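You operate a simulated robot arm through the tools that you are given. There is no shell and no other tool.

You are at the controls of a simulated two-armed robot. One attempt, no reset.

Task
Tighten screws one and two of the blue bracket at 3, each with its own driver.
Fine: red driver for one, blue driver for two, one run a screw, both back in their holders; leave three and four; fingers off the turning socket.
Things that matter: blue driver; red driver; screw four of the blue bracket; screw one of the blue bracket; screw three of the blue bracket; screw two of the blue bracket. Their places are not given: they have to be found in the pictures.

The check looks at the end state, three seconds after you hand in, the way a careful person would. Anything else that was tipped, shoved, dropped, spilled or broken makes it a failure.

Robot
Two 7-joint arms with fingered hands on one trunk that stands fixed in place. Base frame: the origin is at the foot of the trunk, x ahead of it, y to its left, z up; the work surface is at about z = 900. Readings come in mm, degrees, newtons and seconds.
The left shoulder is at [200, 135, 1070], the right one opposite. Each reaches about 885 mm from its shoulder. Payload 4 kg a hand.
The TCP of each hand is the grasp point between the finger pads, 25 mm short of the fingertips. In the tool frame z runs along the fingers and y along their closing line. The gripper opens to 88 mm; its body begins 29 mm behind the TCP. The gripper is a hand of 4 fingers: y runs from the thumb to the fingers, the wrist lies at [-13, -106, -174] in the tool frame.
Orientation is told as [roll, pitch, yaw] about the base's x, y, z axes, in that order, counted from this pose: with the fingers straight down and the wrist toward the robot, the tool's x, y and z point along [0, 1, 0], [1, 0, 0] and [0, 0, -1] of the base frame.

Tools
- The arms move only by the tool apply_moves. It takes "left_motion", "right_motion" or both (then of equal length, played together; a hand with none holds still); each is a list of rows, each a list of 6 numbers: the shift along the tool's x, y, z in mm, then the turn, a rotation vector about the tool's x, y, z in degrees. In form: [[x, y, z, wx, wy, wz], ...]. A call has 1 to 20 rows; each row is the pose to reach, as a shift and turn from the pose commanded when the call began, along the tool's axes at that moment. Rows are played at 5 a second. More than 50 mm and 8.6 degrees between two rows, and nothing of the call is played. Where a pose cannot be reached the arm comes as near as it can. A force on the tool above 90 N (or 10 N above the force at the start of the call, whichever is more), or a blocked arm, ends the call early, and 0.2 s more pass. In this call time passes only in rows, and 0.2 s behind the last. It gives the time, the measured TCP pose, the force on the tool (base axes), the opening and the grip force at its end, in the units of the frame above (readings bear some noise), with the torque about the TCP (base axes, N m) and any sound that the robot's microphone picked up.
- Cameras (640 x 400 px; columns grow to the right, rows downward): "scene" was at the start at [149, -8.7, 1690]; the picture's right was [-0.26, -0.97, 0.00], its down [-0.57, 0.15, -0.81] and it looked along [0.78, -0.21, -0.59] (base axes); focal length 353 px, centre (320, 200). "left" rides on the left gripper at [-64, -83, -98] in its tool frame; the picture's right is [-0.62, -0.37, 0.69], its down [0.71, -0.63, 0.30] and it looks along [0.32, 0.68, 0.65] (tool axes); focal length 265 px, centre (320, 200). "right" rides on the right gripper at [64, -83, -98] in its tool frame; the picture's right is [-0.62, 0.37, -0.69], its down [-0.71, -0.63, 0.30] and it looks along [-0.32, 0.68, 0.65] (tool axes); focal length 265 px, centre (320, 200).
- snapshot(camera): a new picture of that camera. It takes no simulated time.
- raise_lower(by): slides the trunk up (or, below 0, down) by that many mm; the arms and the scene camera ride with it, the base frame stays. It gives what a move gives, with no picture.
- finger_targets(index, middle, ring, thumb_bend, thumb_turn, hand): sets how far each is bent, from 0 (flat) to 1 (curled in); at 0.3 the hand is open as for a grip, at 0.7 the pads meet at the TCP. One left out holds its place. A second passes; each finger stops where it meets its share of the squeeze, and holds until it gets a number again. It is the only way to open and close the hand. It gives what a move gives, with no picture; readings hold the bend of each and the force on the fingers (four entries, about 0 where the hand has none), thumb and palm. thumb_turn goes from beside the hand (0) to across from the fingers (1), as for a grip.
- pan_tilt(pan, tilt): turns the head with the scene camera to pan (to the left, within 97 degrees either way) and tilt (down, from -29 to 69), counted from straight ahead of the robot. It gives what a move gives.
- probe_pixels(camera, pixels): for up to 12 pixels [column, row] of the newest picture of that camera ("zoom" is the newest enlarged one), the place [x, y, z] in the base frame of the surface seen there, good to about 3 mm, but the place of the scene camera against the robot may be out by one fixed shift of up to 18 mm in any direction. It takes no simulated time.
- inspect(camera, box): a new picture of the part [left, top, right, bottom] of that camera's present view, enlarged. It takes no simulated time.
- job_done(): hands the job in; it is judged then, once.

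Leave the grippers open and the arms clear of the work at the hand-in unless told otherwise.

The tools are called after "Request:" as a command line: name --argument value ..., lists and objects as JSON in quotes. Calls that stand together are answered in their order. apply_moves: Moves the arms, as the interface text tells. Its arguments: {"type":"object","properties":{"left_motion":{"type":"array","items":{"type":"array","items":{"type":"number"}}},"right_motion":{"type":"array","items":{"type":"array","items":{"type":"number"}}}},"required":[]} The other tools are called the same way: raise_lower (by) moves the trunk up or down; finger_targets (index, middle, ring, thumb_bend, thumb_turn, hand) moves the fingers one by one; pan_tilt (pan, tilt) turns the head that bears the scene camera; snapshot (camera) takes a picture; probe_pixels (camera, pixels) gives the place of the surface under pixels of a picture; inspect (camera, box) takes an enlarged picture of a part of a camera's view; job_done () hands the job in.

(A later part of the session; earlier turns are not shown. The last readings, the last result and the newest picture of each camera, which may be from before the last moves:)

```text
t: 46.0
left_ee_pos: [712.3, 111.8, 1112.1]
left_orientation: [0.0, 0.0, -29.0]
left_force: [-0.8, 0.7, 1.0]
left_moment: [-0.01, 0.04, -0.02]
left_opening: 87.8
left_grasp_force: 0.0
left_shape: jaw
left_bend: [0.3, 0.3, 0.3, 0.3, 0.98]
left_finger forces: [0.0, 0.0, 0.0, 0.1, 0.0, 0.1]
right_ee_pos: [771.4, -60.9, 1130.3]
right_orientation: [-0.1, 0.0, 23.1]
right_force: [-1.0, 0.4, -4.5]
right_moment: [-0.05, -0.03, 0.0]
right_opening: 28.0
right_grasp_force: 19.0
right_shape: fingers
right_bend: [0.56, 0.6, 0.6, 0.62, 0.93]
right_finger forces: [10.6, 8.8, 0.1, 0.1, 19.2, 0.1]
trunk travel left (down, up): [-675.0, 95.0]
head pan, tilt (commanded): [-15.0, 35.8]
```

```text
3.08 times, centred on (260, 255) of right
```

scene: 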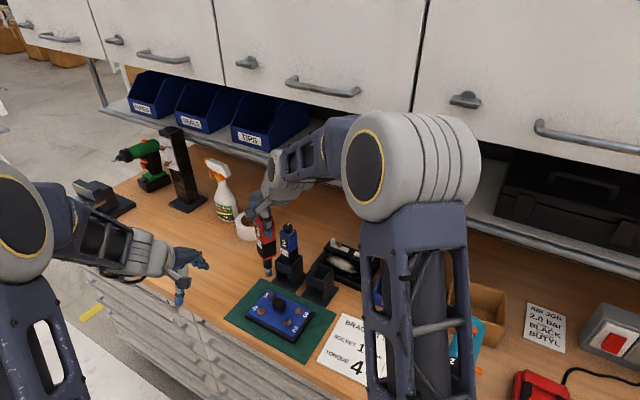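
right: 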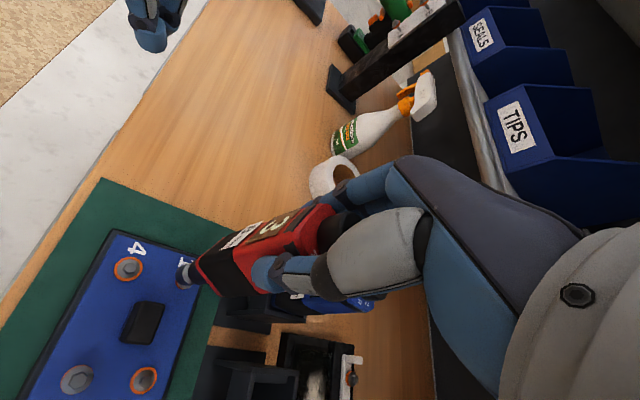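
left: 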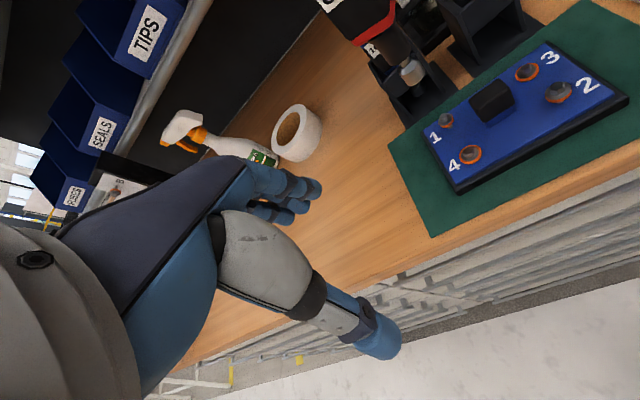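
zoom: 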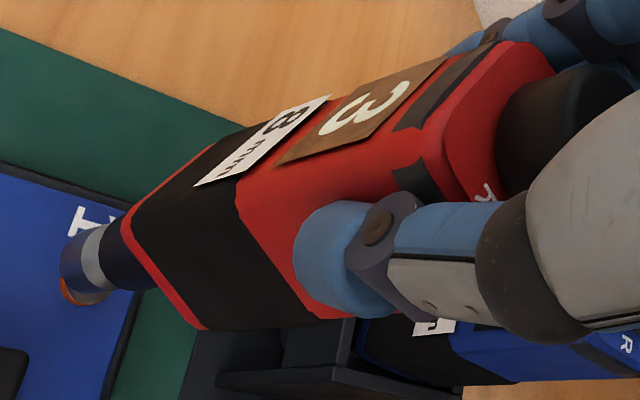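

Body edges show the driver leaning about 3–4° with its bottom toward the bench front. I straighten it by tilting the hand (keeping the tip about in place) and rise 8 mm meanwhile.

Request:
apply_moves --right_motion '[[0, 0, -8, 0, 0, 0], [5, -2, -8, -0.7, -1.6, 0], [9.8, -4, -8, -1.3, -3.2, 0]]'

Request:
inspect --camera "scene" --box '[230, 200, 310, 310]'

Request:
inspect --camera "left" --box '[415, 75, 471, 120]'

Request:
inspect --camera "scene" --box '[246, 268, 286, 300]'

Request:
inspect --camera "left" --box '[330, 0, 500, 140]'

```text
t: 46.8
left_ee_pos: [711.7, 109.7, 1112.2]
left_orientation: [0.0, 0.0, -28.9]
left_force: [-0.4, 0.4, -0.6]
left_moment: [0.0, -0.01, 0.0]
left_opening: 87.5
left_grasp_force: 0.0
left_shape: jaw
left_bend: [0.3, 0.3, 0.3, 0.3, 0.98]
left_finger forces: [0.1, 0.0, 0.0, 0.0, 0.1, 0.1]
right_ee_pos: [765.1, -53.0, 1137.2]
right_orientation: [-3.2, -1.4, 23.0]
right_force: [-0.2, -0.5, -4.8]
right_moment: [-0.01, -0.01, 0.03]
right_opening: 27.8
right_grasp_force: 19.2
right_shape: fingers
right_bend: [0.56, 0.6, 0.6, 0.62, 0.93]
right_finger forces: [10.5, 8.7, 0.0, 0.1, 19.2, 0.1]
trunk travel left (down, up): [-675.0, 95.0]
head pan, tilt (commanded): [-15.0, 35.8]
```

```text
3.64 times, centred on (270, 255) of scene
```

zoom: 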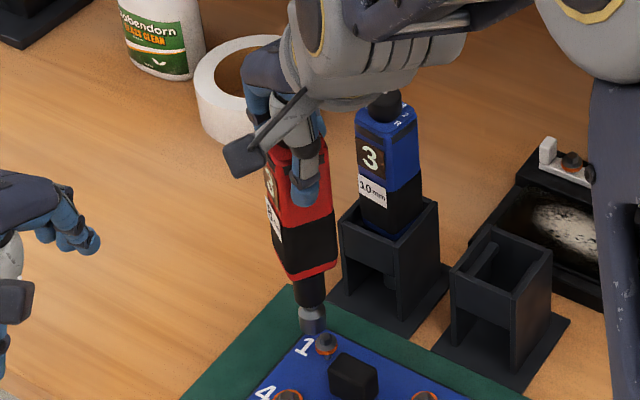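

```text
8.89 times, centred on (443, 98) of left
```

zoom: 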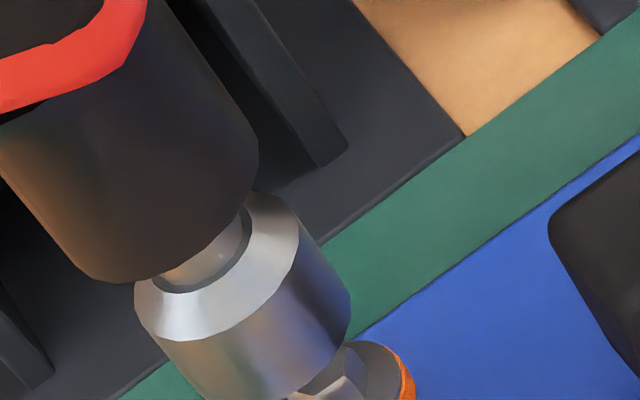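

```text
12.50 times, centred on (266, 284) of scene
```

zoom: 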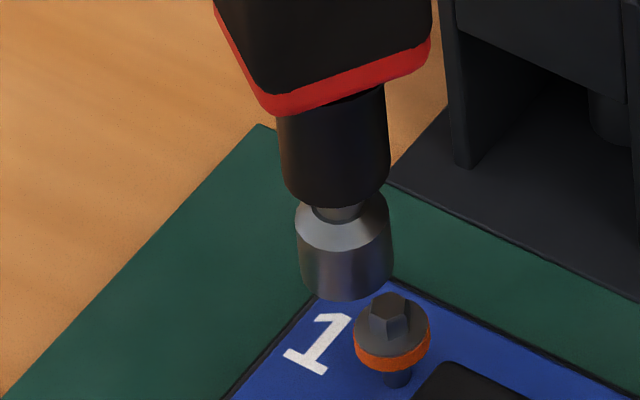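

```text
2.86 times, centred on (415, 70) of left
```

zoom: 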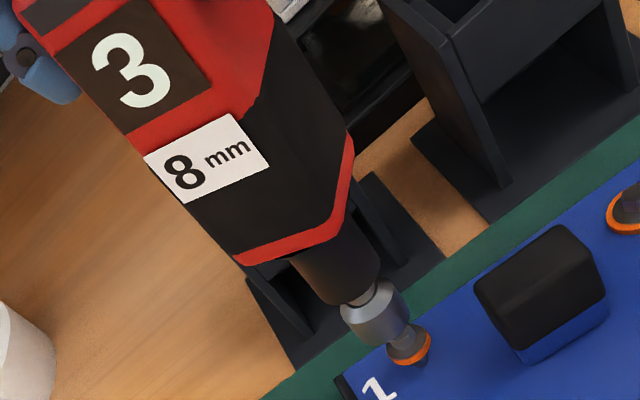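

Tilt is now within about 1.5°. The hex is about 8 mm further back and 3 mm along from the socket axis: base shift (+3.8, −7.6). I apply this and look again.

Request:
apply_moves --right_motion '[[-4, 0.2, 0, 0, 0, 0], [-8.4, 0.5, 0, 0, 0, 0]]'

Request:
inspect --camera "left" --box '[415, 80, 471, 125]'

Request:
inspect --camera "scene" --box '[246, 268, 286, 300]'

Request:
inspect --camera "right" --box '[140, 230, 240, 310]'

```text
t: 47.4
left_ee_pos: [711.4, 109.6, 1111.7]
left_orientation: [0.0, 0.0, -28.9]
left_force: [-1.0, -0.6, 0.2]
left_moment: [-0.02, -0.01, 0.02]
left_opening: 87.5
left_grasp_force: 0.0
left_shape: jaw
left_bend: [0.3, 0.3, 0.3, 0.3, 0.98]
left_finger forces: [0.0, 0.0, 0.0, 0.1, 0.1, 0.0]
right_ee_pos: [767.8, -60.2, 1137.2]
right_orientation: [-3.2, -1.3, 23.1]
right_force: [0.0, 1.1, -5.2]
right_moment: [-0.02, -0.03, -0.01]
right_opening: 27.8
right_grasp_force: 19.7
right_shape: fingers
right_bend: [0.56, 0.6, 0.6, 0.62, 0.93]
right_finger forces: [10.6, 8.6, 0.0, 0.1, 19.2, 0.1]
trunk travel left (down, up): [-675.0, 95.0]
head pan, tilt (commanded): [-15.0, 35.8]
```

```text
8.89 times, centred on (443, 102) of left
```

zoom: 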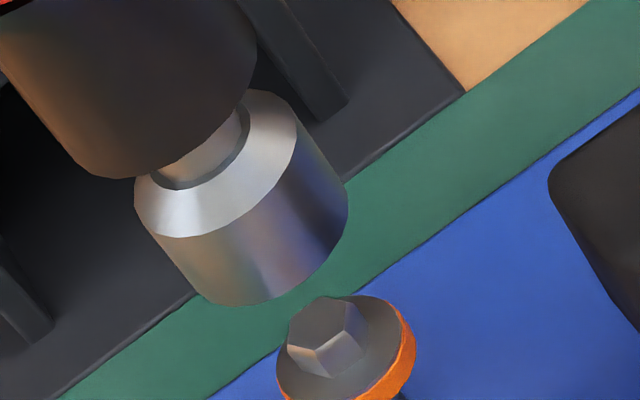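

```text
12.50 times, centred on (266, 284) of scene
```

zoom: 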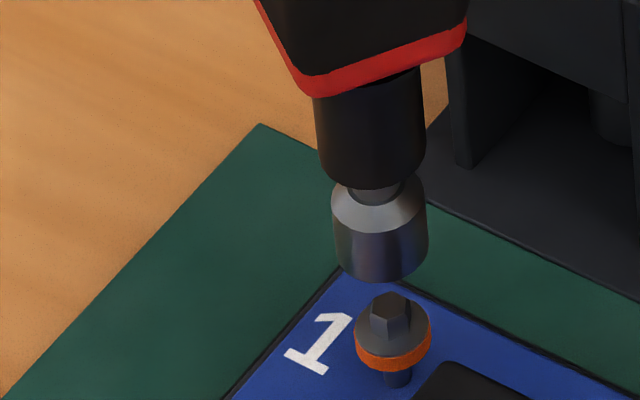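

```text
5.00 times, centred on (190, 270) of right
```

zoom: 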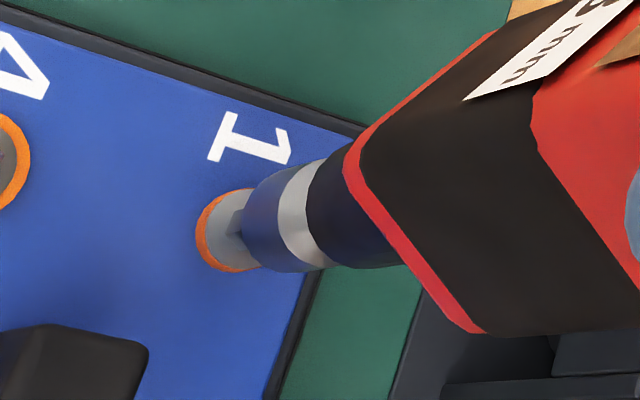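

Now within about 1.3 mm. I apply the last small correction and lower 13 mm, then look once more before touching.

Request:
apply_moves --right_motion '[[-0.8, 1.1, 4, 0, 0, 0], [-0.8, 1.1, 9, 0, 0, 0], [-0.8, 1.1, 13, 0, 0, 0]]'

Request:
inspect --camera "left" --box '[415, 80, 471, 125]'

Request:
inspect --camera "scene" --box '[246, 268, 286, 300]'

Request:
inspect --camera "right" --box '[140, 230, 240, 310]'

```text
t: 48.2
left_ee_pos: [712.7, 110.6, 1112.0]
left_orientation: [-0.1, 0.0, -29.1]
left_force: [-0.8, -1.1, 0.0]
left_moment: [0.01, 0.02, -0.03]
left_opening: 87.7
left_grasp_force: 0.1
left_shape: jaw
left_bend: [0.3, 0.3, 0.3, 0.3, 0.98]
left_finger forces: [0.0, 0.0, 0.0, 0.0, 0.0, 0.0]
right_ee_pos: [769.4, -61.2, 1125.7]
right_orientation: [-3.2, -1.4, 23.1]
right_force: [-0.4, 0.2, -4.4]
right_moment: [0.01, -0.04, 0.0]
right_opening: 28.0
right_grasp_force: 19.1
right_shape: fingers
right_bend: [0.55, 0.6, 0.6, 0.62, 0.93]
right_finger forces: [10.7, 8.6, 0.1, 0.0, 19.2, 0.0]
trunk travel left (down, up): [-675.0, 95.0]
head pan, tilt (commanded): [-15.0, 35.8]
```

```text
8.89 times, centred on (443, 102) of left
```

zoom: 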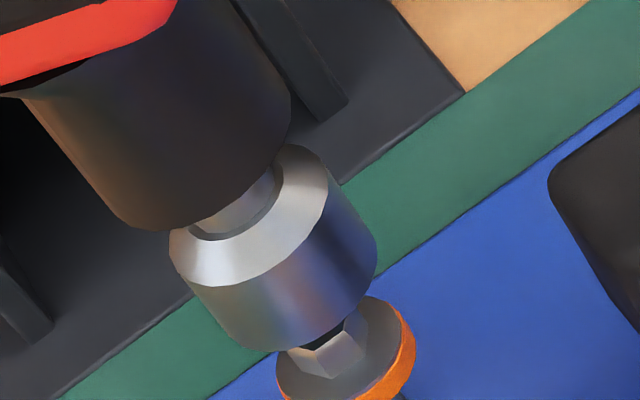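

```text
12.50 times, centred on (266, 284) of scene
```

zoom: 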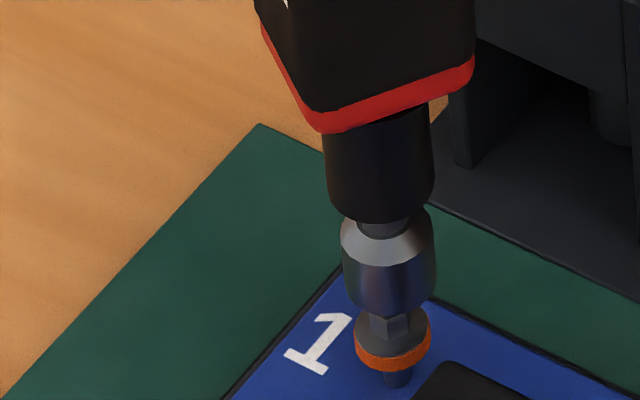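

```text
5.00 times, centred on (190, 270) of right
```

zoom: 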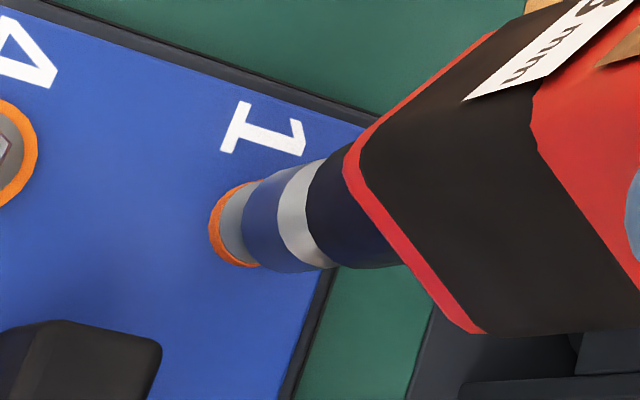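

Aligned to well under 1 mm in all three views, about 5 mm above the hex. I lower 9 mm slowly and watch force and sound.

Request:
apply_moves --right_motion '[[0, 0, 3, 0, 0, 0], [0, 0, 6, 0, 0, 0], [0, 0, 9, 0, 0, 0]]'

Request:
inspect --camera "left" --box '[400, 60, 480, 130]'

Request:
inspect --camera "scene" --box '[230, 230, 310, 310]'

```text
t: 49.0
left_ee_pos: [712.0, 111.5, 1112.8]
left_orientation: [0.0, 0.1, -29.0]
left_force: [-0.1, -0.2, 0.0]
left_moment: [-0.01, -0.03, -0.01]
left_opening: 87.8
left_grasp_force: 0.1
left_shape: jaw
left_bend: [0.3, 0.3, 0.3, 0.3, 0.98]
left_finger forces: [0.0, 0.0, 0.0, 0.0, 0.1, 0.1]
right_ee_pos: [769.8, -62.1, 1115.9]
right_orientation: [-3.2, -1.4, 23.0]
right_force: [0.1, 0.9, -4.5]
right_moment: [-0.01, -0.01, -0.02]
right_opening: 27.7
right_grasp_force: 19.4
right_shape: fingers
right_bend: [0.55, 0.6, 0.6, 0.62, 0.93]
right_finger forces: [10.6, 8.6, 0.1, 0.0, 19.1, 0.0]
trunk travel left (down, up): [-675.0, 95.0]
head pan, tilt (commanded): [-15.0, 35.8]
```

```text
5.71 times, centred on (440, 95) of left
```

zoom: 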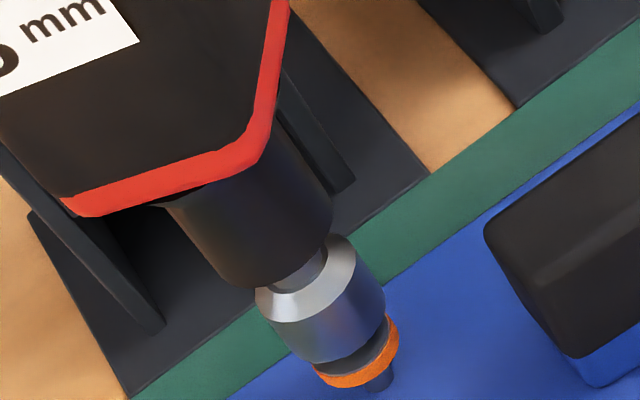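

```text
5.00 times, centred on (270, 270) of scene
```

zoom: 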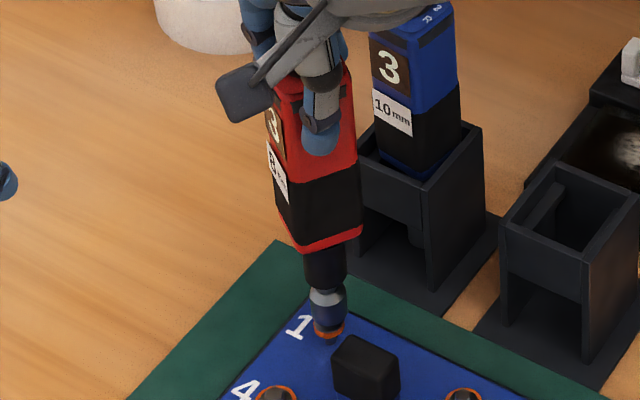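

No contact force yet; the socket now surrounds the hex. I lower 5 mm more in small rows.

Request:
apply_moves --right_motion '[[0, 0, 2, 0, 0, 0], [0, 0, 3.5, 0, 0, 0], [0, 0, 5, 0, 0, 0]]'

Request:
inspect --camera "left" --box '[400, 60, 480, 130]'

Request:
inspect --camera "scene" --box '[230, 230, 310, 310]'

```text
t: 49.8
left_ee_pos: [712.5, 111.7, 1111.1]
left_orientation: [0.0, 0.0, -29.0]
left_force: [-0.3, -0.6, -0.6]
left_moment: [0.01, -0.01, 0.0]
left_opening: 87.8
left_grasp_force: 0.1
left_shape: jaw
left_bend: [0.3, 0.3, 0.3, 0.3, 0.98]
left_finger forces: [0.1, 0.1, 0.0, 0.0, 0.0, 0.0]
right_ee_pos: [771.2, -61.2, 1112.2]
right_orientation: [-3.3, -1.4, 23.1]
right_force: [0.3, 0.0, -1.4]
right_moment: [-0.04, 0.03, 0.02]
right_opening: 27.8
right_grasp_force: 19.2
right_shape: fingers
right_bend: [0.55, 0.6, 0.6, 0.62, 0.93]
right_finger forces: [10.7, 8.8, 0.0, 0.1, 19.5, 0.1]
trunk travel left (down, up): [-675.0, 95.0]
head pan, tilt (commanded): [-15.0, 35.8]
```

```text
5.71 times, centred on (440, 95) of left
```

zoom: 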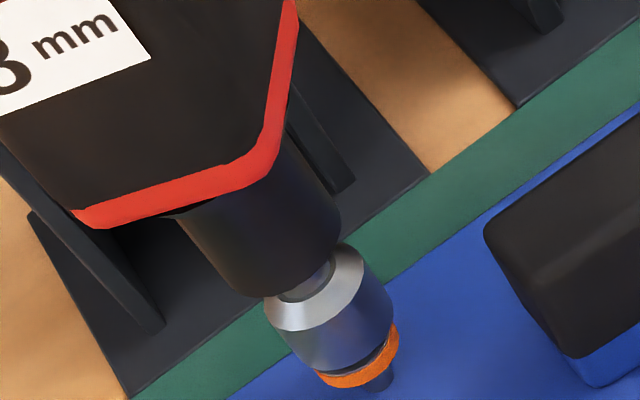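

```text
5.00 times, centred on (270, 270) of scene
```

zoom: 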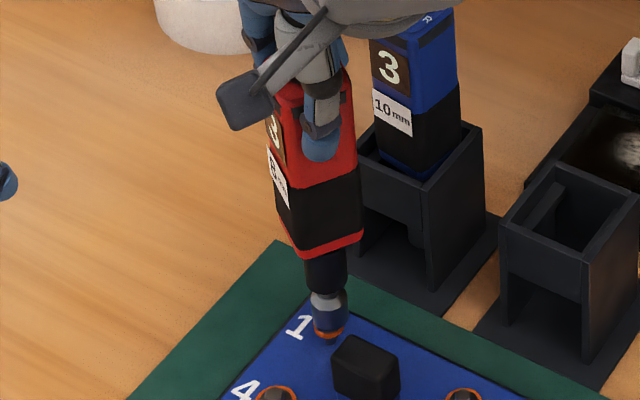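

Contact begins (about 3 N). I press 3 mm further.

Request:
apply_moves --right_motion '[[0, 0, 1, 0, 0, 0], [0, 0, 2, 0, 0, 0], [0, 0, 3, 0, 0, 0]]'

Request:
inspect --camera "left" --box '[400, 60, 480, 130]'

Request:
inspect --camera "scene" --box '[230, 230, 310, 310]'

```text
t: 50.6
left_ee_pos: [711.7, 111.1, 1112.3]
left_orientation: [0.0, 0.0, -29.0]
left_force: [0.2, -0.4, 0.4]
left_moment: [-0.01, 0.01, 0.01]
left_opening: 87.8
left_grasp_force: 0.0
left_shape: jaw
left_bend: [0.3, 0.3, 0.3, 0.3, 0.98]
left_finger forces: [0.1, 0.0, 0.1, 0.0, 0.0, 0.0]
right_ee_pos: [770.5, -62.2, 1108.3]
right_orientation: [-3.2, -1.3, 23.1]
right_force: [0.0, 0.3, 2.2]
right_moment: [0.0, 0.0, -0.03]
right_opening: 28.0
right_grasp_force: 19.8
right_shape: fingers
right_bend: [0.55, 0.6, 0.6, 0.62, 0.93]
right_finger forces: [10.9, 8.9, 0.0, 0.0, 19.9, 0.0]
trunk travel left (down, up): [-675.0, 95.0]
head pan, tilt (commanded): [-15.0, 35.8]
```

```text
5.71 times, centred on (440, 95) of left
```

zoom: 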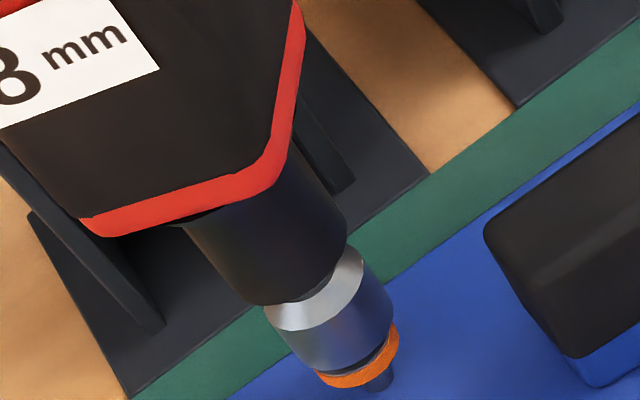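

```text
5.00 times, centred on (270, 270) of scene
```

zoom: 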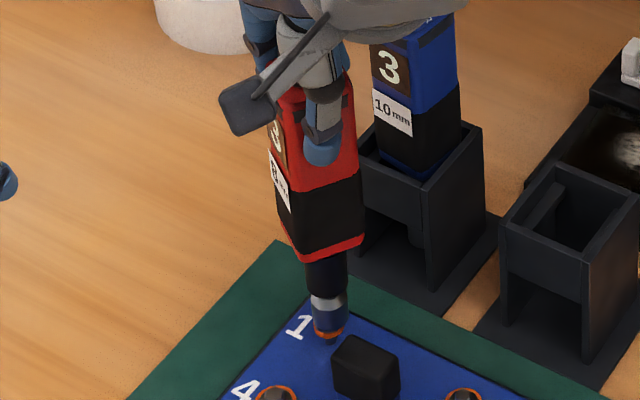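

The spring-loaded nose is sinking into the driver while the socket sits on the hex: a push-to-start type. I press on in 1 mm steps and watch for the start.

Request:
apply_moves --right_motion '[[0, 0, 1.2, 0, 0, 0]]'

Request:
inspect --camera "left" --box '[380, 20, 480, 130]'

```text
t: 51.0
left_ee_pos: [712.4, 110.4, 1111.9]
left_orientation: [0.0, 0.0, -29.1]
left_force: [0.7, -0.3, 0.2]
left_moment: [0.03, 0.02, -0.01]
left_opening: 87.6
left_grasp_force: 0.1
left_shape: jaw
left_bend: [0.3, 0.3, 0.3, 0.3, 0.98]
left_finger forces: [0.0, 0.0, 0.0, 0.0, 0.1, 0.0]
right_ee_pos: [770.5, -62.5, 1107.2]
right_orientation: [-3.1, -1.3, 23.1]
right_force: [0.6, 0.8, 0.3]
right_moment: [-0.02, 0.0, 0.02]
right_opening: 27.8
right_grasp_force: 19.5
right_shape: fingers
right_bend: [0.55, 0.6, 0.6, 0.62, 0.93]
right_finger forces: [10.8, 8.9, 0.0, 0.0, 19.8, 0.0]
trunk travel left (down, up): [-675.0, 95.0]
head pan, tilt (commanded): [-15.0, 35.8]
```

```text
3.64 times, centred on (430, 75) of left
```

zoom: 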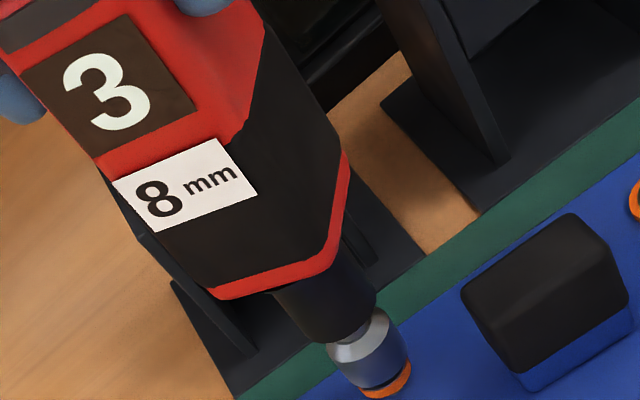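

The force eased and the screw's flange has gone down: the run has started. I follow it down to keep the push.

Request:
apply_moves --right_motion '[[0, 0, 2.5, 0, 0, 0], [0, 0, 5, 0, 0, 0]]'

Request:
inspect --camera "left" --box '[380, 20, 480, 130]'

```text
t: 51.6
left_ee_pos: [713.3, 110.8, 1111.4]
left_orientation: [0.0, 0.0, -29.0]
left_force: [0.6, 0.1, 0.6]
left_moment: [-0.02, 0.02, -0.01]
left_opening: 87.7
left_grasp_force: 0.0
left_shape: jaw
left_bend: [0.3, 0.3, 0.3, 0.3, 0.98]
left_finger forces: [0.1, 0.1, 0.1, 0.0, 0.0, 0.1]
right_ee_pos: [770.7, -62.6, 1101.5]
right_orientation: [-3.2, -1.2, 23.0]
right_force: [1.0, 0.5, 0.8]
right_moment: [0.02, 0.0, 0.01]
right_opening: 27.6
right_grasp_force: 19.5
right_shape: fingers
right_bend: [0.55, 0.6, 0.6, 0.62, 0.93]
right_finger forces: [11.0, 9.0, 0.0, 0.0, 20.0, 0.0]
trunk travel left (down, up): [-675.0, 95.0]
head pan, tilt (commanded): [-15.0, 35.8]
```

```text
3.64 times, centred on (430, 75) of left
```

zoom: 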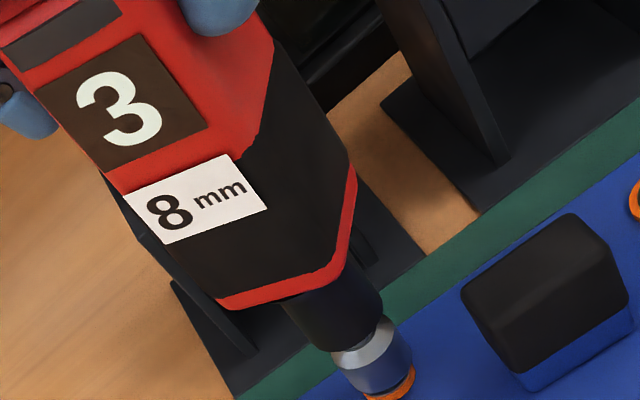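

Still turning and descending with ~5 N of push. I follow further.

Request:
apply_moves --right_motion '[[0, 0, 2, 0, 0, 0], [0, 0, 4, 0, 0, 0]]'

Request:
inspect --camera "left" --box '[380, 20, 480, 130]'

Request:
inspect --camera "scene" --box '[230, 230, 310, 310]'

```text
t: 52.2
left_ee_pos: [711.7, 110.8, 1112.3]
left_orientation: [0.1, 0.0, -28.9]
left_force: [0.4, 1.5, 0.2]
left_moment: [0.02, -0.03, -0.01]
left_opening: 87.5
left_grasp_force: 0.0
left_shape: jaw
left_bend: [0.3, 0.3, 0.3, 0.3, 0.98]
left_finger forces: [0.1, 0.0, 0.1, 0.0, 0.0, 0.0]
right_ee_pos: [771.6, -62.6, 1098.8]
right_orientation: [-3.3, -1.3, 23.0]
right_force: [0.1, -0.2, 0.3]
right_moment: [-0.02, 0.05, 0.02]
right_opening: 27.8
right_grasp_force: 20.0
right_shape: fingers
right_bend: [0.55, 0.6, 0.6, 0.62, 0.93]
right_finger forces: [11.0, 8.8, 0.0, 0.1, 19.8, 0.0]
trunk travel left (down, up): [-675.0, 95.0]
head pan, tilt (commanded): [-15.0, 35.8]
```

```text
3.64 times, centred on (430, 75) of left
```

zoom: 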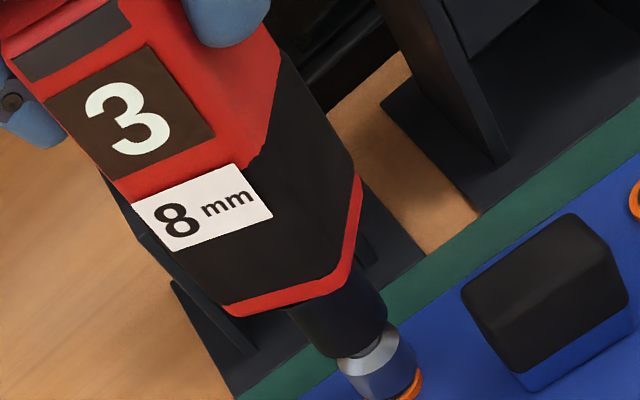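

```text
5.00 times, centred on (270, 270) of scene
```

zoom: 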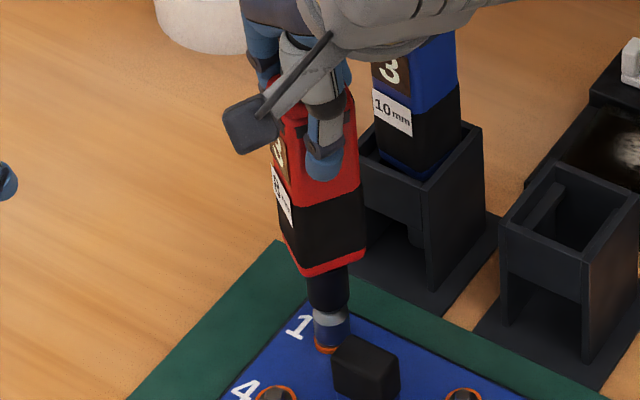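

Continuing; the screw keeps going down. I follow 3 mm more and look for the stop.

Request:
apply_moves --right_motion '[[0, 0, 1.5, 0, 0, 0], [0, 0, 3, 0, 0, 0]]'

Request:
inspect --camera "left" --box '[380, 20, 480, 130]'

Request:
inspect --camera "scene" --box '[246, 268, 286, 300]'

```text
t: 52.8
left_ee_pos: [711.5, 110.3, 1112.8]
left_orientation: [0.0, 0.0, -29.1]
left_force: [-0.2, 0.4, 0.2]
left_moment: [0.03, 0.02, -0.02]
left_opening: 87.7
left_grasp_force: 0.0
left_shape: jaw
left_bend: [0.3, 0.3, 0.3, 0.3, 0.98]
left_finger forces: [0.0, 0.0, 0.1, 0.1, 0.0, 0.0]
right_ee_pos: [771.1, -62.1, 1094.8]
right_orientation: [-3.2, -1.4, 23.1]
right_force: [-0.5, -0.4, 3.5]
right_moment: [0.03, 0.05, 0.0]
right_opening: 27.7
right_grasp_force: 19.7
right_shape: fingers
right_bend: [0.55, 0.6, 0.6, 0.62, 0.93]
right_finger forces: [11.0, 8.9, 0.0, 0.1, 20.2, 0.1]
trunk travel left (down, up): [-675.0, 95.0]
head pan, tilt (commanded): [-15.0, 35.8]
```

```text
3.64 times, centred on (430, 75) of left
```

zoom: 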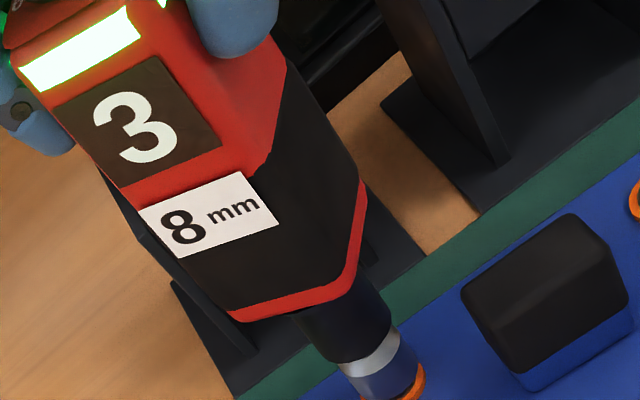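

```text
12.50 times, centred on (266, 284) of scene
```

zoom: 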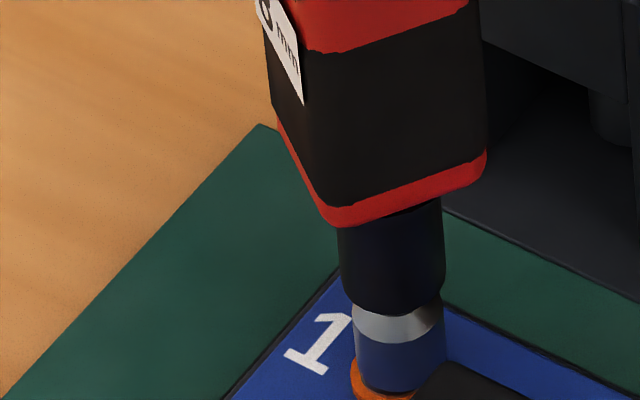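

The light strip turned green: torque reached at 3. I now lift straight off the screw.

Request:
apply_moves --right_motion '[[0, 0, -10, 0, 0, 0], [0, 0, -25, 0, 0, 0], [0, 0, -45, 0, 0, 0]]'

Request:
snapshot --camera "left"

Request:
inspect --camera "left" --box '[400, 40, 620, 190]'

Request:
inspect --camera "scene" --box '[220, 210, 350, 340]'

```text
t: 53.6
left_ee_pos: [712.2, 110.4, 1111.7]
left_orientation: [-0.1, -0.1, -29.0]
left_force: [0.8, -0.1, 0.5]
left_moment: [0.01, -0.02, -0.04]
left_opening: 87.6
left_grasp_force: 0.1
left_shape: jaw
left_bend: [0.3, 0.3, 0.3, 0.3, 0.98]
left_finger forces: [0.1, 0.0, 0.0, 0.0, 0.1, 0.0]
right_ee_pos: [768.9, -60.1, 1139.2]
right_orientation: [-3.2, -1.3, 23.0]
right_force: [-0.4, 0.7, -4.1]
right_moment: [0.01, -0.02, -0.03]
right_opening: 27.9
right_grasp_force: 19.3
right_shape: fingers
right_bend: [0.55, 0.6, 0.6, 0.62, 0.93]
right_finger forces: [10.8, 8.8, 0.1, 0.0, 19.4, 0.0]
trunk travel left (down, up): [-675.0, 95.0]
head pan, tilt (commanded): [-15.0, 35.8]
```

```text
taken
```

left: 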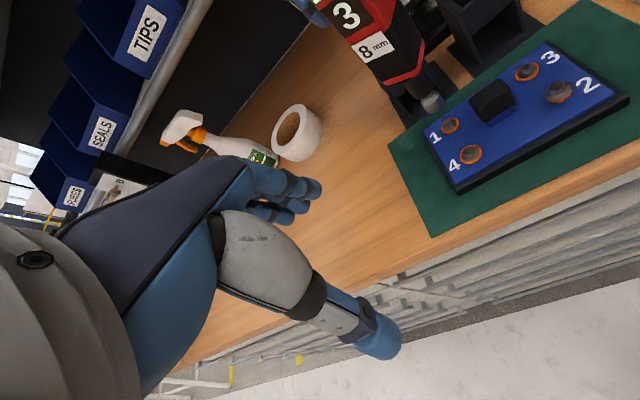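

```text
2.67 times, centred on (510, 115) of left
```

zoom: 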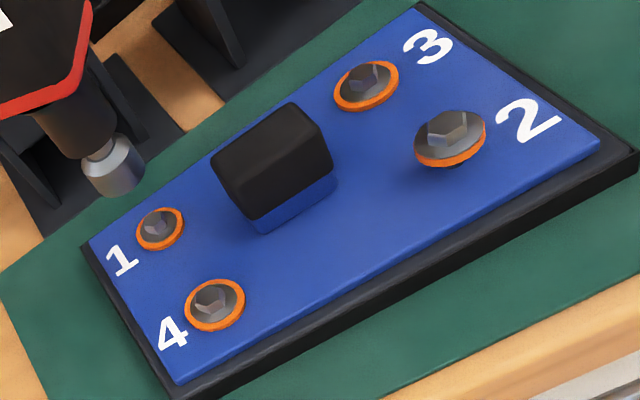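

```text
3.08 times, centred on (285, 275) of scene
```

zoom: 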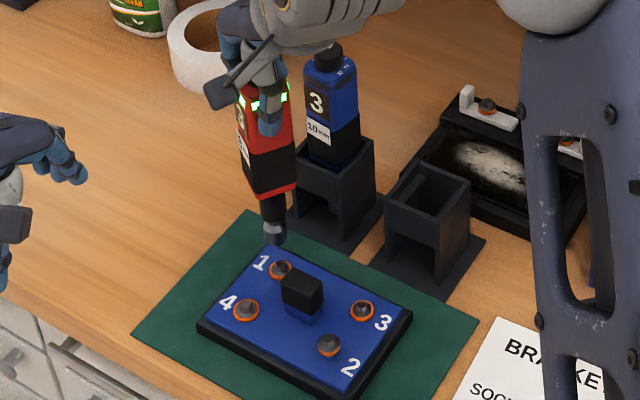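

Screw 1 is seated like 3 and 4, with green lights on the driver. Now back to the holder: I rise 60 mm, then carry it −130 mm in y to hang above its holder.

Request:
apply_moves --right_motion '[[-1.7, 0.7, -30, 0, 0, 0], [-3.4, 1.4, -59.9, 0, 0, 0], [-27, -9, -58.8, 0, 0, 0], [-63, -24, -57, 0, 0, 0], [-99, -39, -55.5, 0, 0, 0], [-117, -46, -54.6, 0, 0, 0], [-123.3, -48.4, -54.3, 0, 0, 0]]'

Request:
snapshot --camera "right"

Request:
snapshot --camera "left"

Request:
inspect --camera "scene" --box '[250, 180, 370, 310]'

```text
t: 55.2
left_ee_pos: [712.8, 111.6, 1110.5]
left_orientation: [0.1, 0.0, -29.0]
left_force: [-0.7, 0.2, -0.6]
left_moment: [0.02, 0.01, 0.0]
left_opening: 87.7
left_grasp_force: 0.1
left_shape: jaw
left_bend: [0.3, 0.3, 0.3, 0.3, 0.98]
left_finger forces: [0.0, 0.0, 0.0, 0.0, 0.0, 0.0]
right_ee_pos: [769.0, -192.2, 1200.3]
right_orientation: [-3.2, -1.3, 23.2]
right_force: [0.1, -0.2, -4.6]
right_moment: [-0.02, 0.03, 0.01]
right_opening: 27.7
right_grasp_force: 18.9
right_shape: fingers
right_bend: [0.55, 0.6, 0.6, 0.62, 0.93]
right_finger forces: [10.6, 8.4, 0.0, 0.1, 19.1, 0.1]
trunk travel left (down, up): [-675.0, 95.0]
head pan, tilt (commanded): [-15.0, 35.8]
```

```text
taken
```

right: 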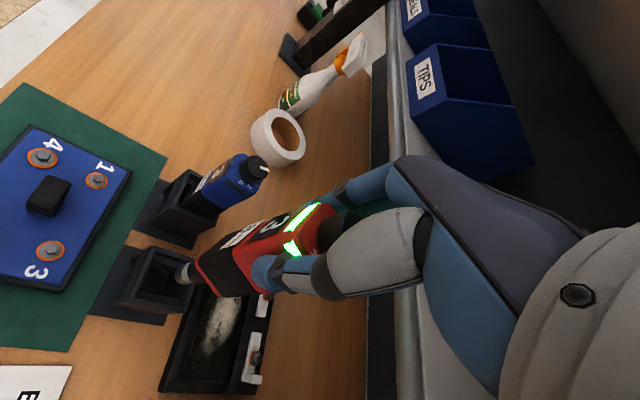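

```text
taken
```

left: 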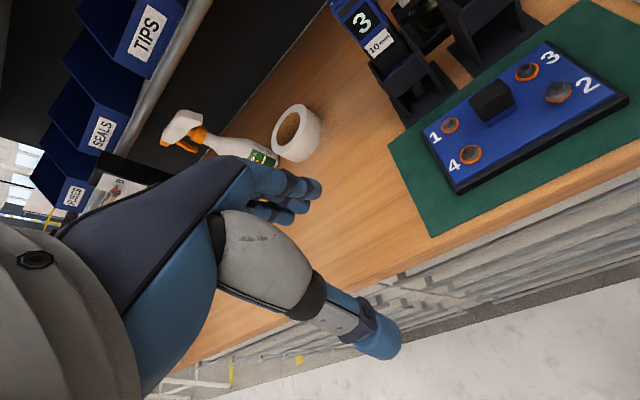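

```text
3.08 times, centred on (310, 245) of scene
```

zoom: 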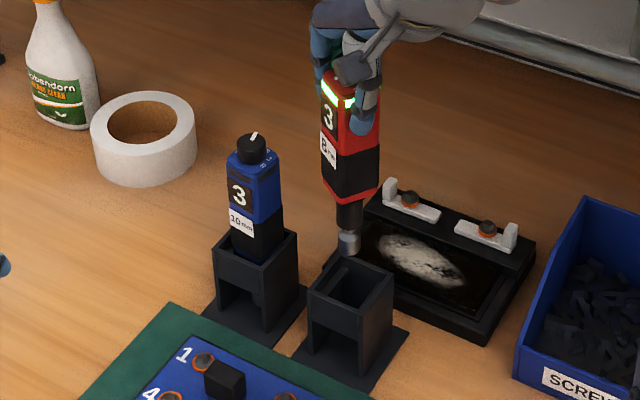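

Hanging above the holder. I move the left camera to see the holder (TCP ≈ (682, 18, 1243)) and at the same time turn the right hand 20° anticlockwise about the vertical to square the driver to its pocket.

Request:
apply_moves --left_motion '[[-24, 5, -33, 0, 0, 0], [-48, 9.5, -66, 0, 0, 0], [-72, 14, -99, 0, 0, 0], [-95.9, 18.9, -131, 0, 0, 0]]' --right_motion '[[0, 0, 0, -0.3, 0.1, -5], [0, 0, 0, -0.55, 0.22, -10], [0, 0, 0, -0.8, 0.34, -15], [0, 0, 0, -1.1, 0.45, -20]]'

Request:
snapshot --camera "left"

Request:
snapshot --camera "right"

Request:
inspect --camera "scene" --box '[250, 180, 370, 310]'

```text
t: 56.2
left_ee_pos: [685.3, 18.1, 1244.0]
left_orientation: [0.0, 0.0, -28.9]
left_force: [0.7, 0.5, 0.2]
left_moment: [-0.03, -0.01, 0.01]
left_opening: 87.6
left_grasp_force: 0.1
left_shape: jaw
left_bend: [0.3, 0.3, 0.3, 0.3, 0.98]
left_finger forces: [0.1, 0.0, 0.0, 0.0, 0.0, 0.0]
right_ee_pos: [771.7, -190.5, 1200.6]
right_orientation: [-3.2, -1.3, 43.2]
right_force: [0.2, 0.9, -4.1]
right_moment: [-0.01, -0.02, -0.01]
right_opening: 27.9
right_grasp_force: 18.9
right_shape: fingers
right_bend: [0.55, 0.6, 0.6, 0.62, 0.93]
right_finger forces: [10.8, 8.4, 0.0, 0.1, 19.1, 0.0]
trunk travel left (down, up): [-675.0, 95.0]
head pan, tilt (commanded): [-15.0, 35.8]
```

```text
taken
```

left: 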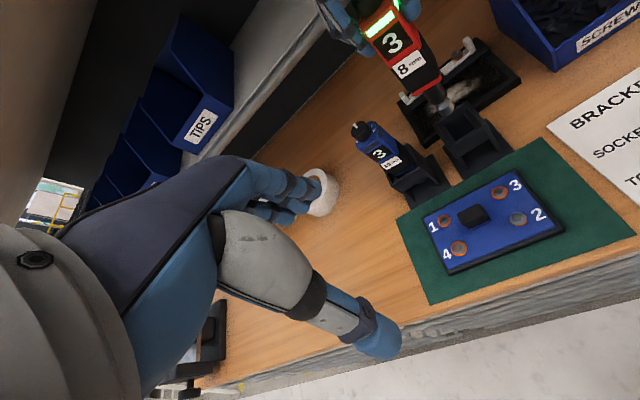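

```text
taken
```

right: 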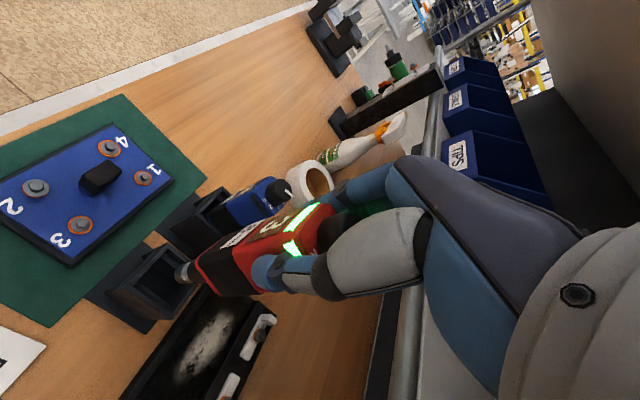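

```text
3.08 times, centred on (310, 245) of scene
```

zoom: 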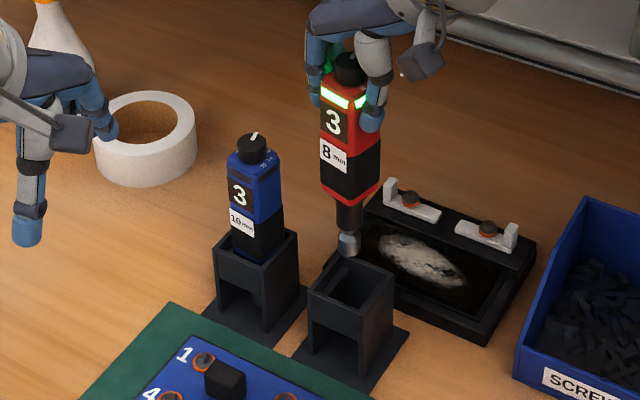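

Good: the driver's face is now nearly parallel to the holder. I zoom into driver and holder from the left and right cameras.

Request:
inspect --camera "left" --box '[360, 0, 530, 180]'

Request:
inspect --camera "right" --box '[90, 190, 270, 340]'

Request:
probe_pixels --camera "left" --pixels '[[437, 97], [441, 103], [455, 135], [478, 125], [452, 118], [473, 110], [490, 120], [465, 145], [430, 75], [462, 125]]'

```text
2.22 times, centred on (445, 90) of left
```

zoom: 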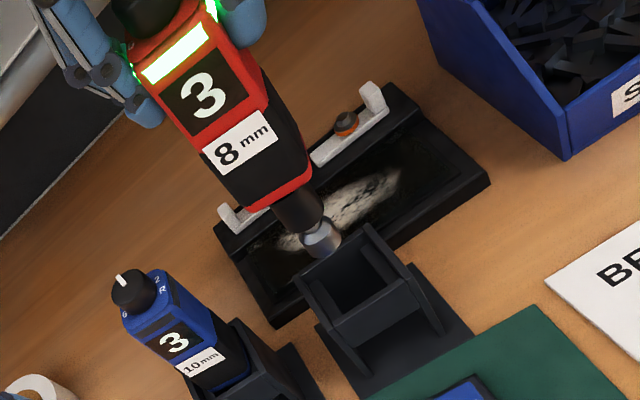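

```text
2.67 times, centred on (180, 265) of right
```

zoom: 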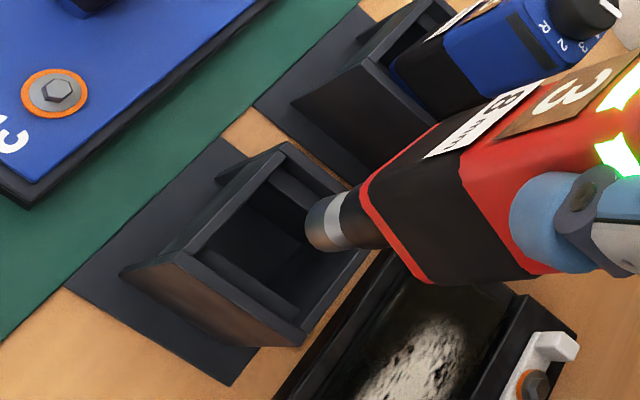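

```text
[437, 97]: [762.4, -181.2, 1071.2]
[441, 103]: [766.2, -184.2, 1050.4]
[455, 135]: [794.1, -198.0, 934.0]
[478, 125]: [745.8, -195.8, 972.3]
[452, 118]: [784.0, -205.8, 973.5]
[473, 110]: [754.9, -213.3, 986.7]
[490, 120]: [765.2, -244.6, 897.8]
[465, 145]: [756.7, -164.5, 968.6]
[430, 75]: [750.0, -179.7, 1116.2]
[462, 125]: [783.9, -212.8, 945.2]
```

I zoom on the scene view of socket and holder rim to check the other direction.

Request:
inspect --camera "scene" --box '[295, 245, 351, 290]'

Request:
inspect --camera "left" --box '[420, 80, 500, 150]'

Request:
inspect --camera "right" --box '[110, 220, 230, 330]'

```text
8.89 times, centred on (323, 268) of scene
```

zoom: 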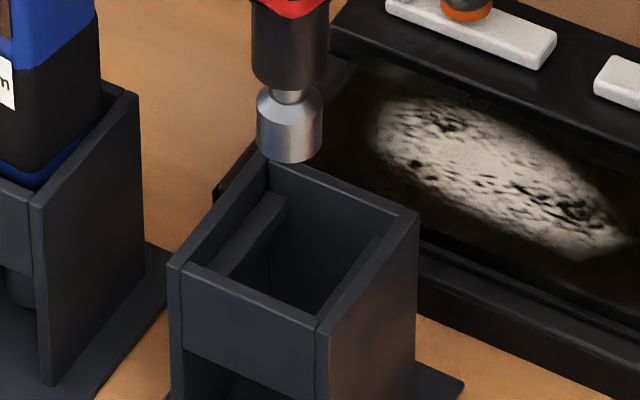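

```text
5.71 times, centred on (460, 115) of left
```

zoom: 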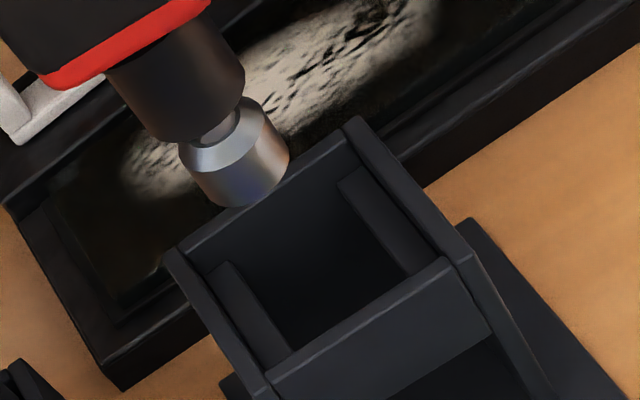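

```text
3.64 times, centred on (170, 275) of right
```

zoom: 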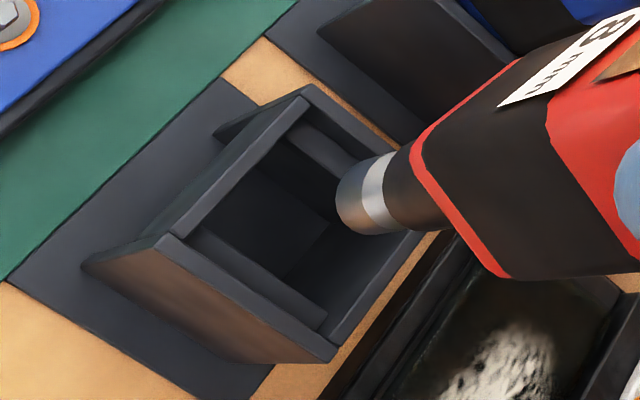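

The driver is square to the pocket and about (−1.8, −1.1) mm off its centre line. I correct this and lower 45 mm vertically, the socket going into the pocket first.

Request:
apply_moves --right_motion '[[0.4, -2, 0, 0, 0, 0], [1.3, -2.5, 15, 0, 0, 0], [2.1, -2.8, 30, 0, 0, 0], [2.9, -3.1, 44.8, 0, 0, 0]]'

Request:
inspect --camera "left" --box '[400, 50, 500, 150]'

Request:
inspect --camera "scene" --box '[285, 220, 361, 290]'

Request:
inspect --camera "right" --box '[110, 200, 270, 330]'

```text
t: 57.2
left_ee_pos: [685.4, 17.5, 1243.8]
left_orientation: [0.0, 0.0, -29.0]
left_force: [0.0, -0.3, -0.6]
left_moment: [0.04, -0.01, -0.01]
left_opening: 87.7
left_grasp_force: 0.0
left_shape: jaw
left_bend: [0.3, 0.3, 0.3, 0.3, 0.98]
left_finger forces: [0.0, 0.0, 0.1, 0.0, 0.0, 0.1]
right_ee_pos: [768.8, -192.9, 1154.6]
right_orientation: [-3.2, -1.3, 43.1]
right_force: [-0.4, 0.0, -4.9]
right_moment: [-0.07, 0.01, -0.02]
right_opening: 27.8
right_grasp_force: 19.4
right_shape: fingers
right_bend: [0.55, 0.6, 0.6, 0.62, 0.93]
right_finger forces: [10.9, 8.4, 0.0, 0.1, 19.1, 0.0]
trunk travel left (down, up): [-675.0, 95.0]
head pan, tilt (commanded): [-15.0, 35.8]
```

```text
4.00 times, centred on (450, 100) of left
```

zoom: 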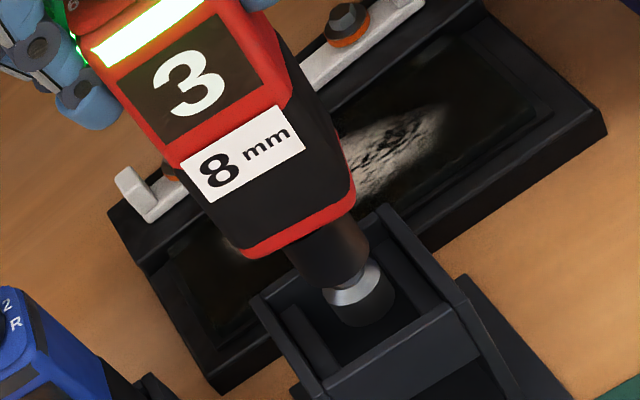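

```text
5.71 times, centred on (323, 255) of scene
```

zoom: 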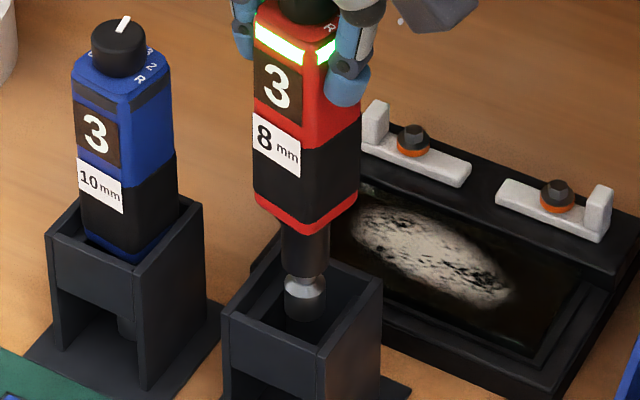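

```text
3.08 times, centred on (190, 265) of right
```

zoom: 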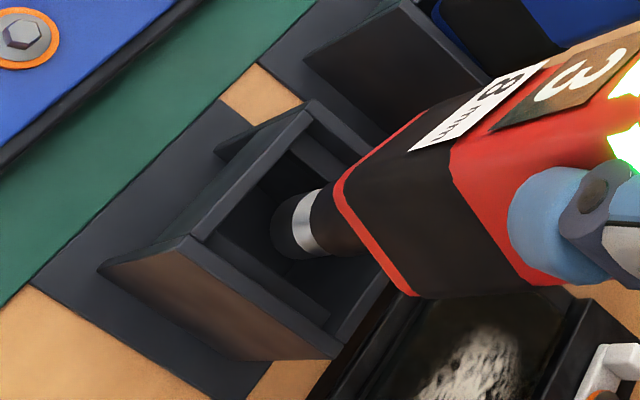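

The socket is inside the pocket opening, within 1–2 mm of centre. I nudge +1 mm along the bench and lower 30 mm more.

Request:
apply_moves --right_motion '[[0.6, 0.5, 10, 0, 0, 0], [1.1, 0.4, 20, 0, 0, 0], [1.7, 0.3, 30, 0, 0, 0]]'

Request:
inspect --camera "left" --box '[400, 50, 500, 150]'

Request:
inspect --camera "scene" --box '[285, 220, 361, 290]'

Request:
inspect --camera "right" --box '[110, 200, 270, 330]'

```text
t: 58.0
left_ee_pos: [684.8, 18.1, 1243.8]
left_orientation: [0.0, 0.0, -29.1]
left_force: [0.0, 0.3, 0.4]
left_moment: [0.01, 0.0, 0.01]
left_opening: 87.7
left_grasp_force: 0.0
left_shape: jaw
left_bend: [0.3, 0.3, 0.3, 0.3, 0.98]
left_finger forces: [0.1, 0.1, 0.1, 0.0, 0.1, 0.0]
right_ee_pos: [769.8, -192.7, 1124.8]
right_orientation: [-3.2, -1.4, 43.1]
right_force: [-0.1, 0.6, -4.3]
right_moment: [-0.03, -0.03, 0.0]
right_opening: 27.7
right_grasp_force: 19.5
right_shape: fingers
right_bend: [0.55, 0.6, 0.6, 0.62, 0.93]
right_finger forces: [10.8, 8.4, 0.0, 0.0, 19.1, 0.1]
trunk travel left (down, up): [-675.0, 95.0]
head pan, tilt (commanded): [-15.0, 35.8]
```

```text
4.00 times, centred on (450, 100) of left
```

zoom: 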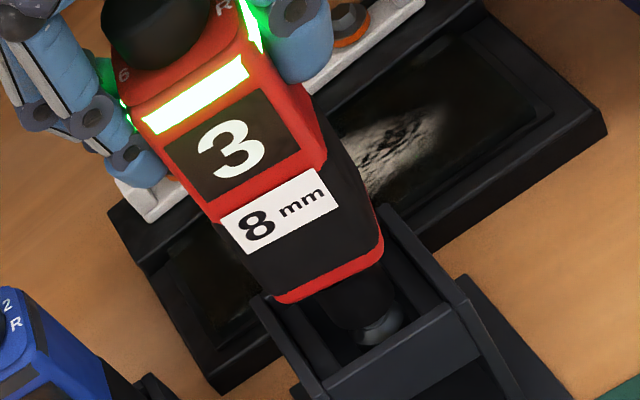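

```text
5.71 times, centred on (323, 255) of scene
```

zoom: 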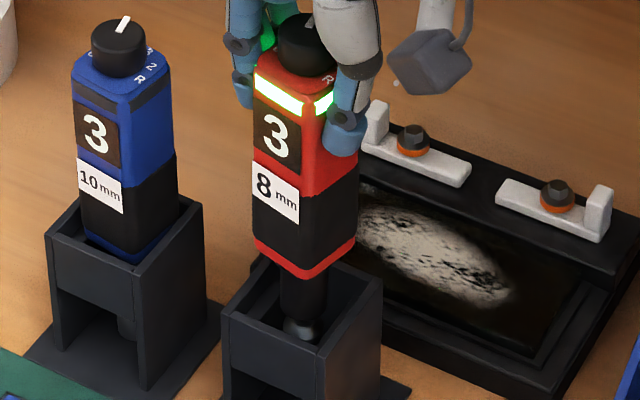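

```text
3.08 times, centred on (190, 265) of right
```

zoom: 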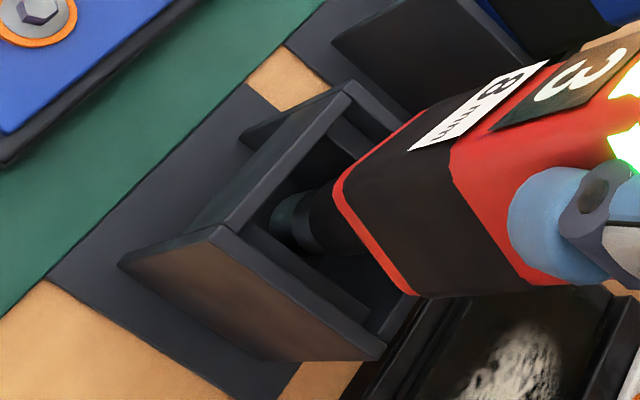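

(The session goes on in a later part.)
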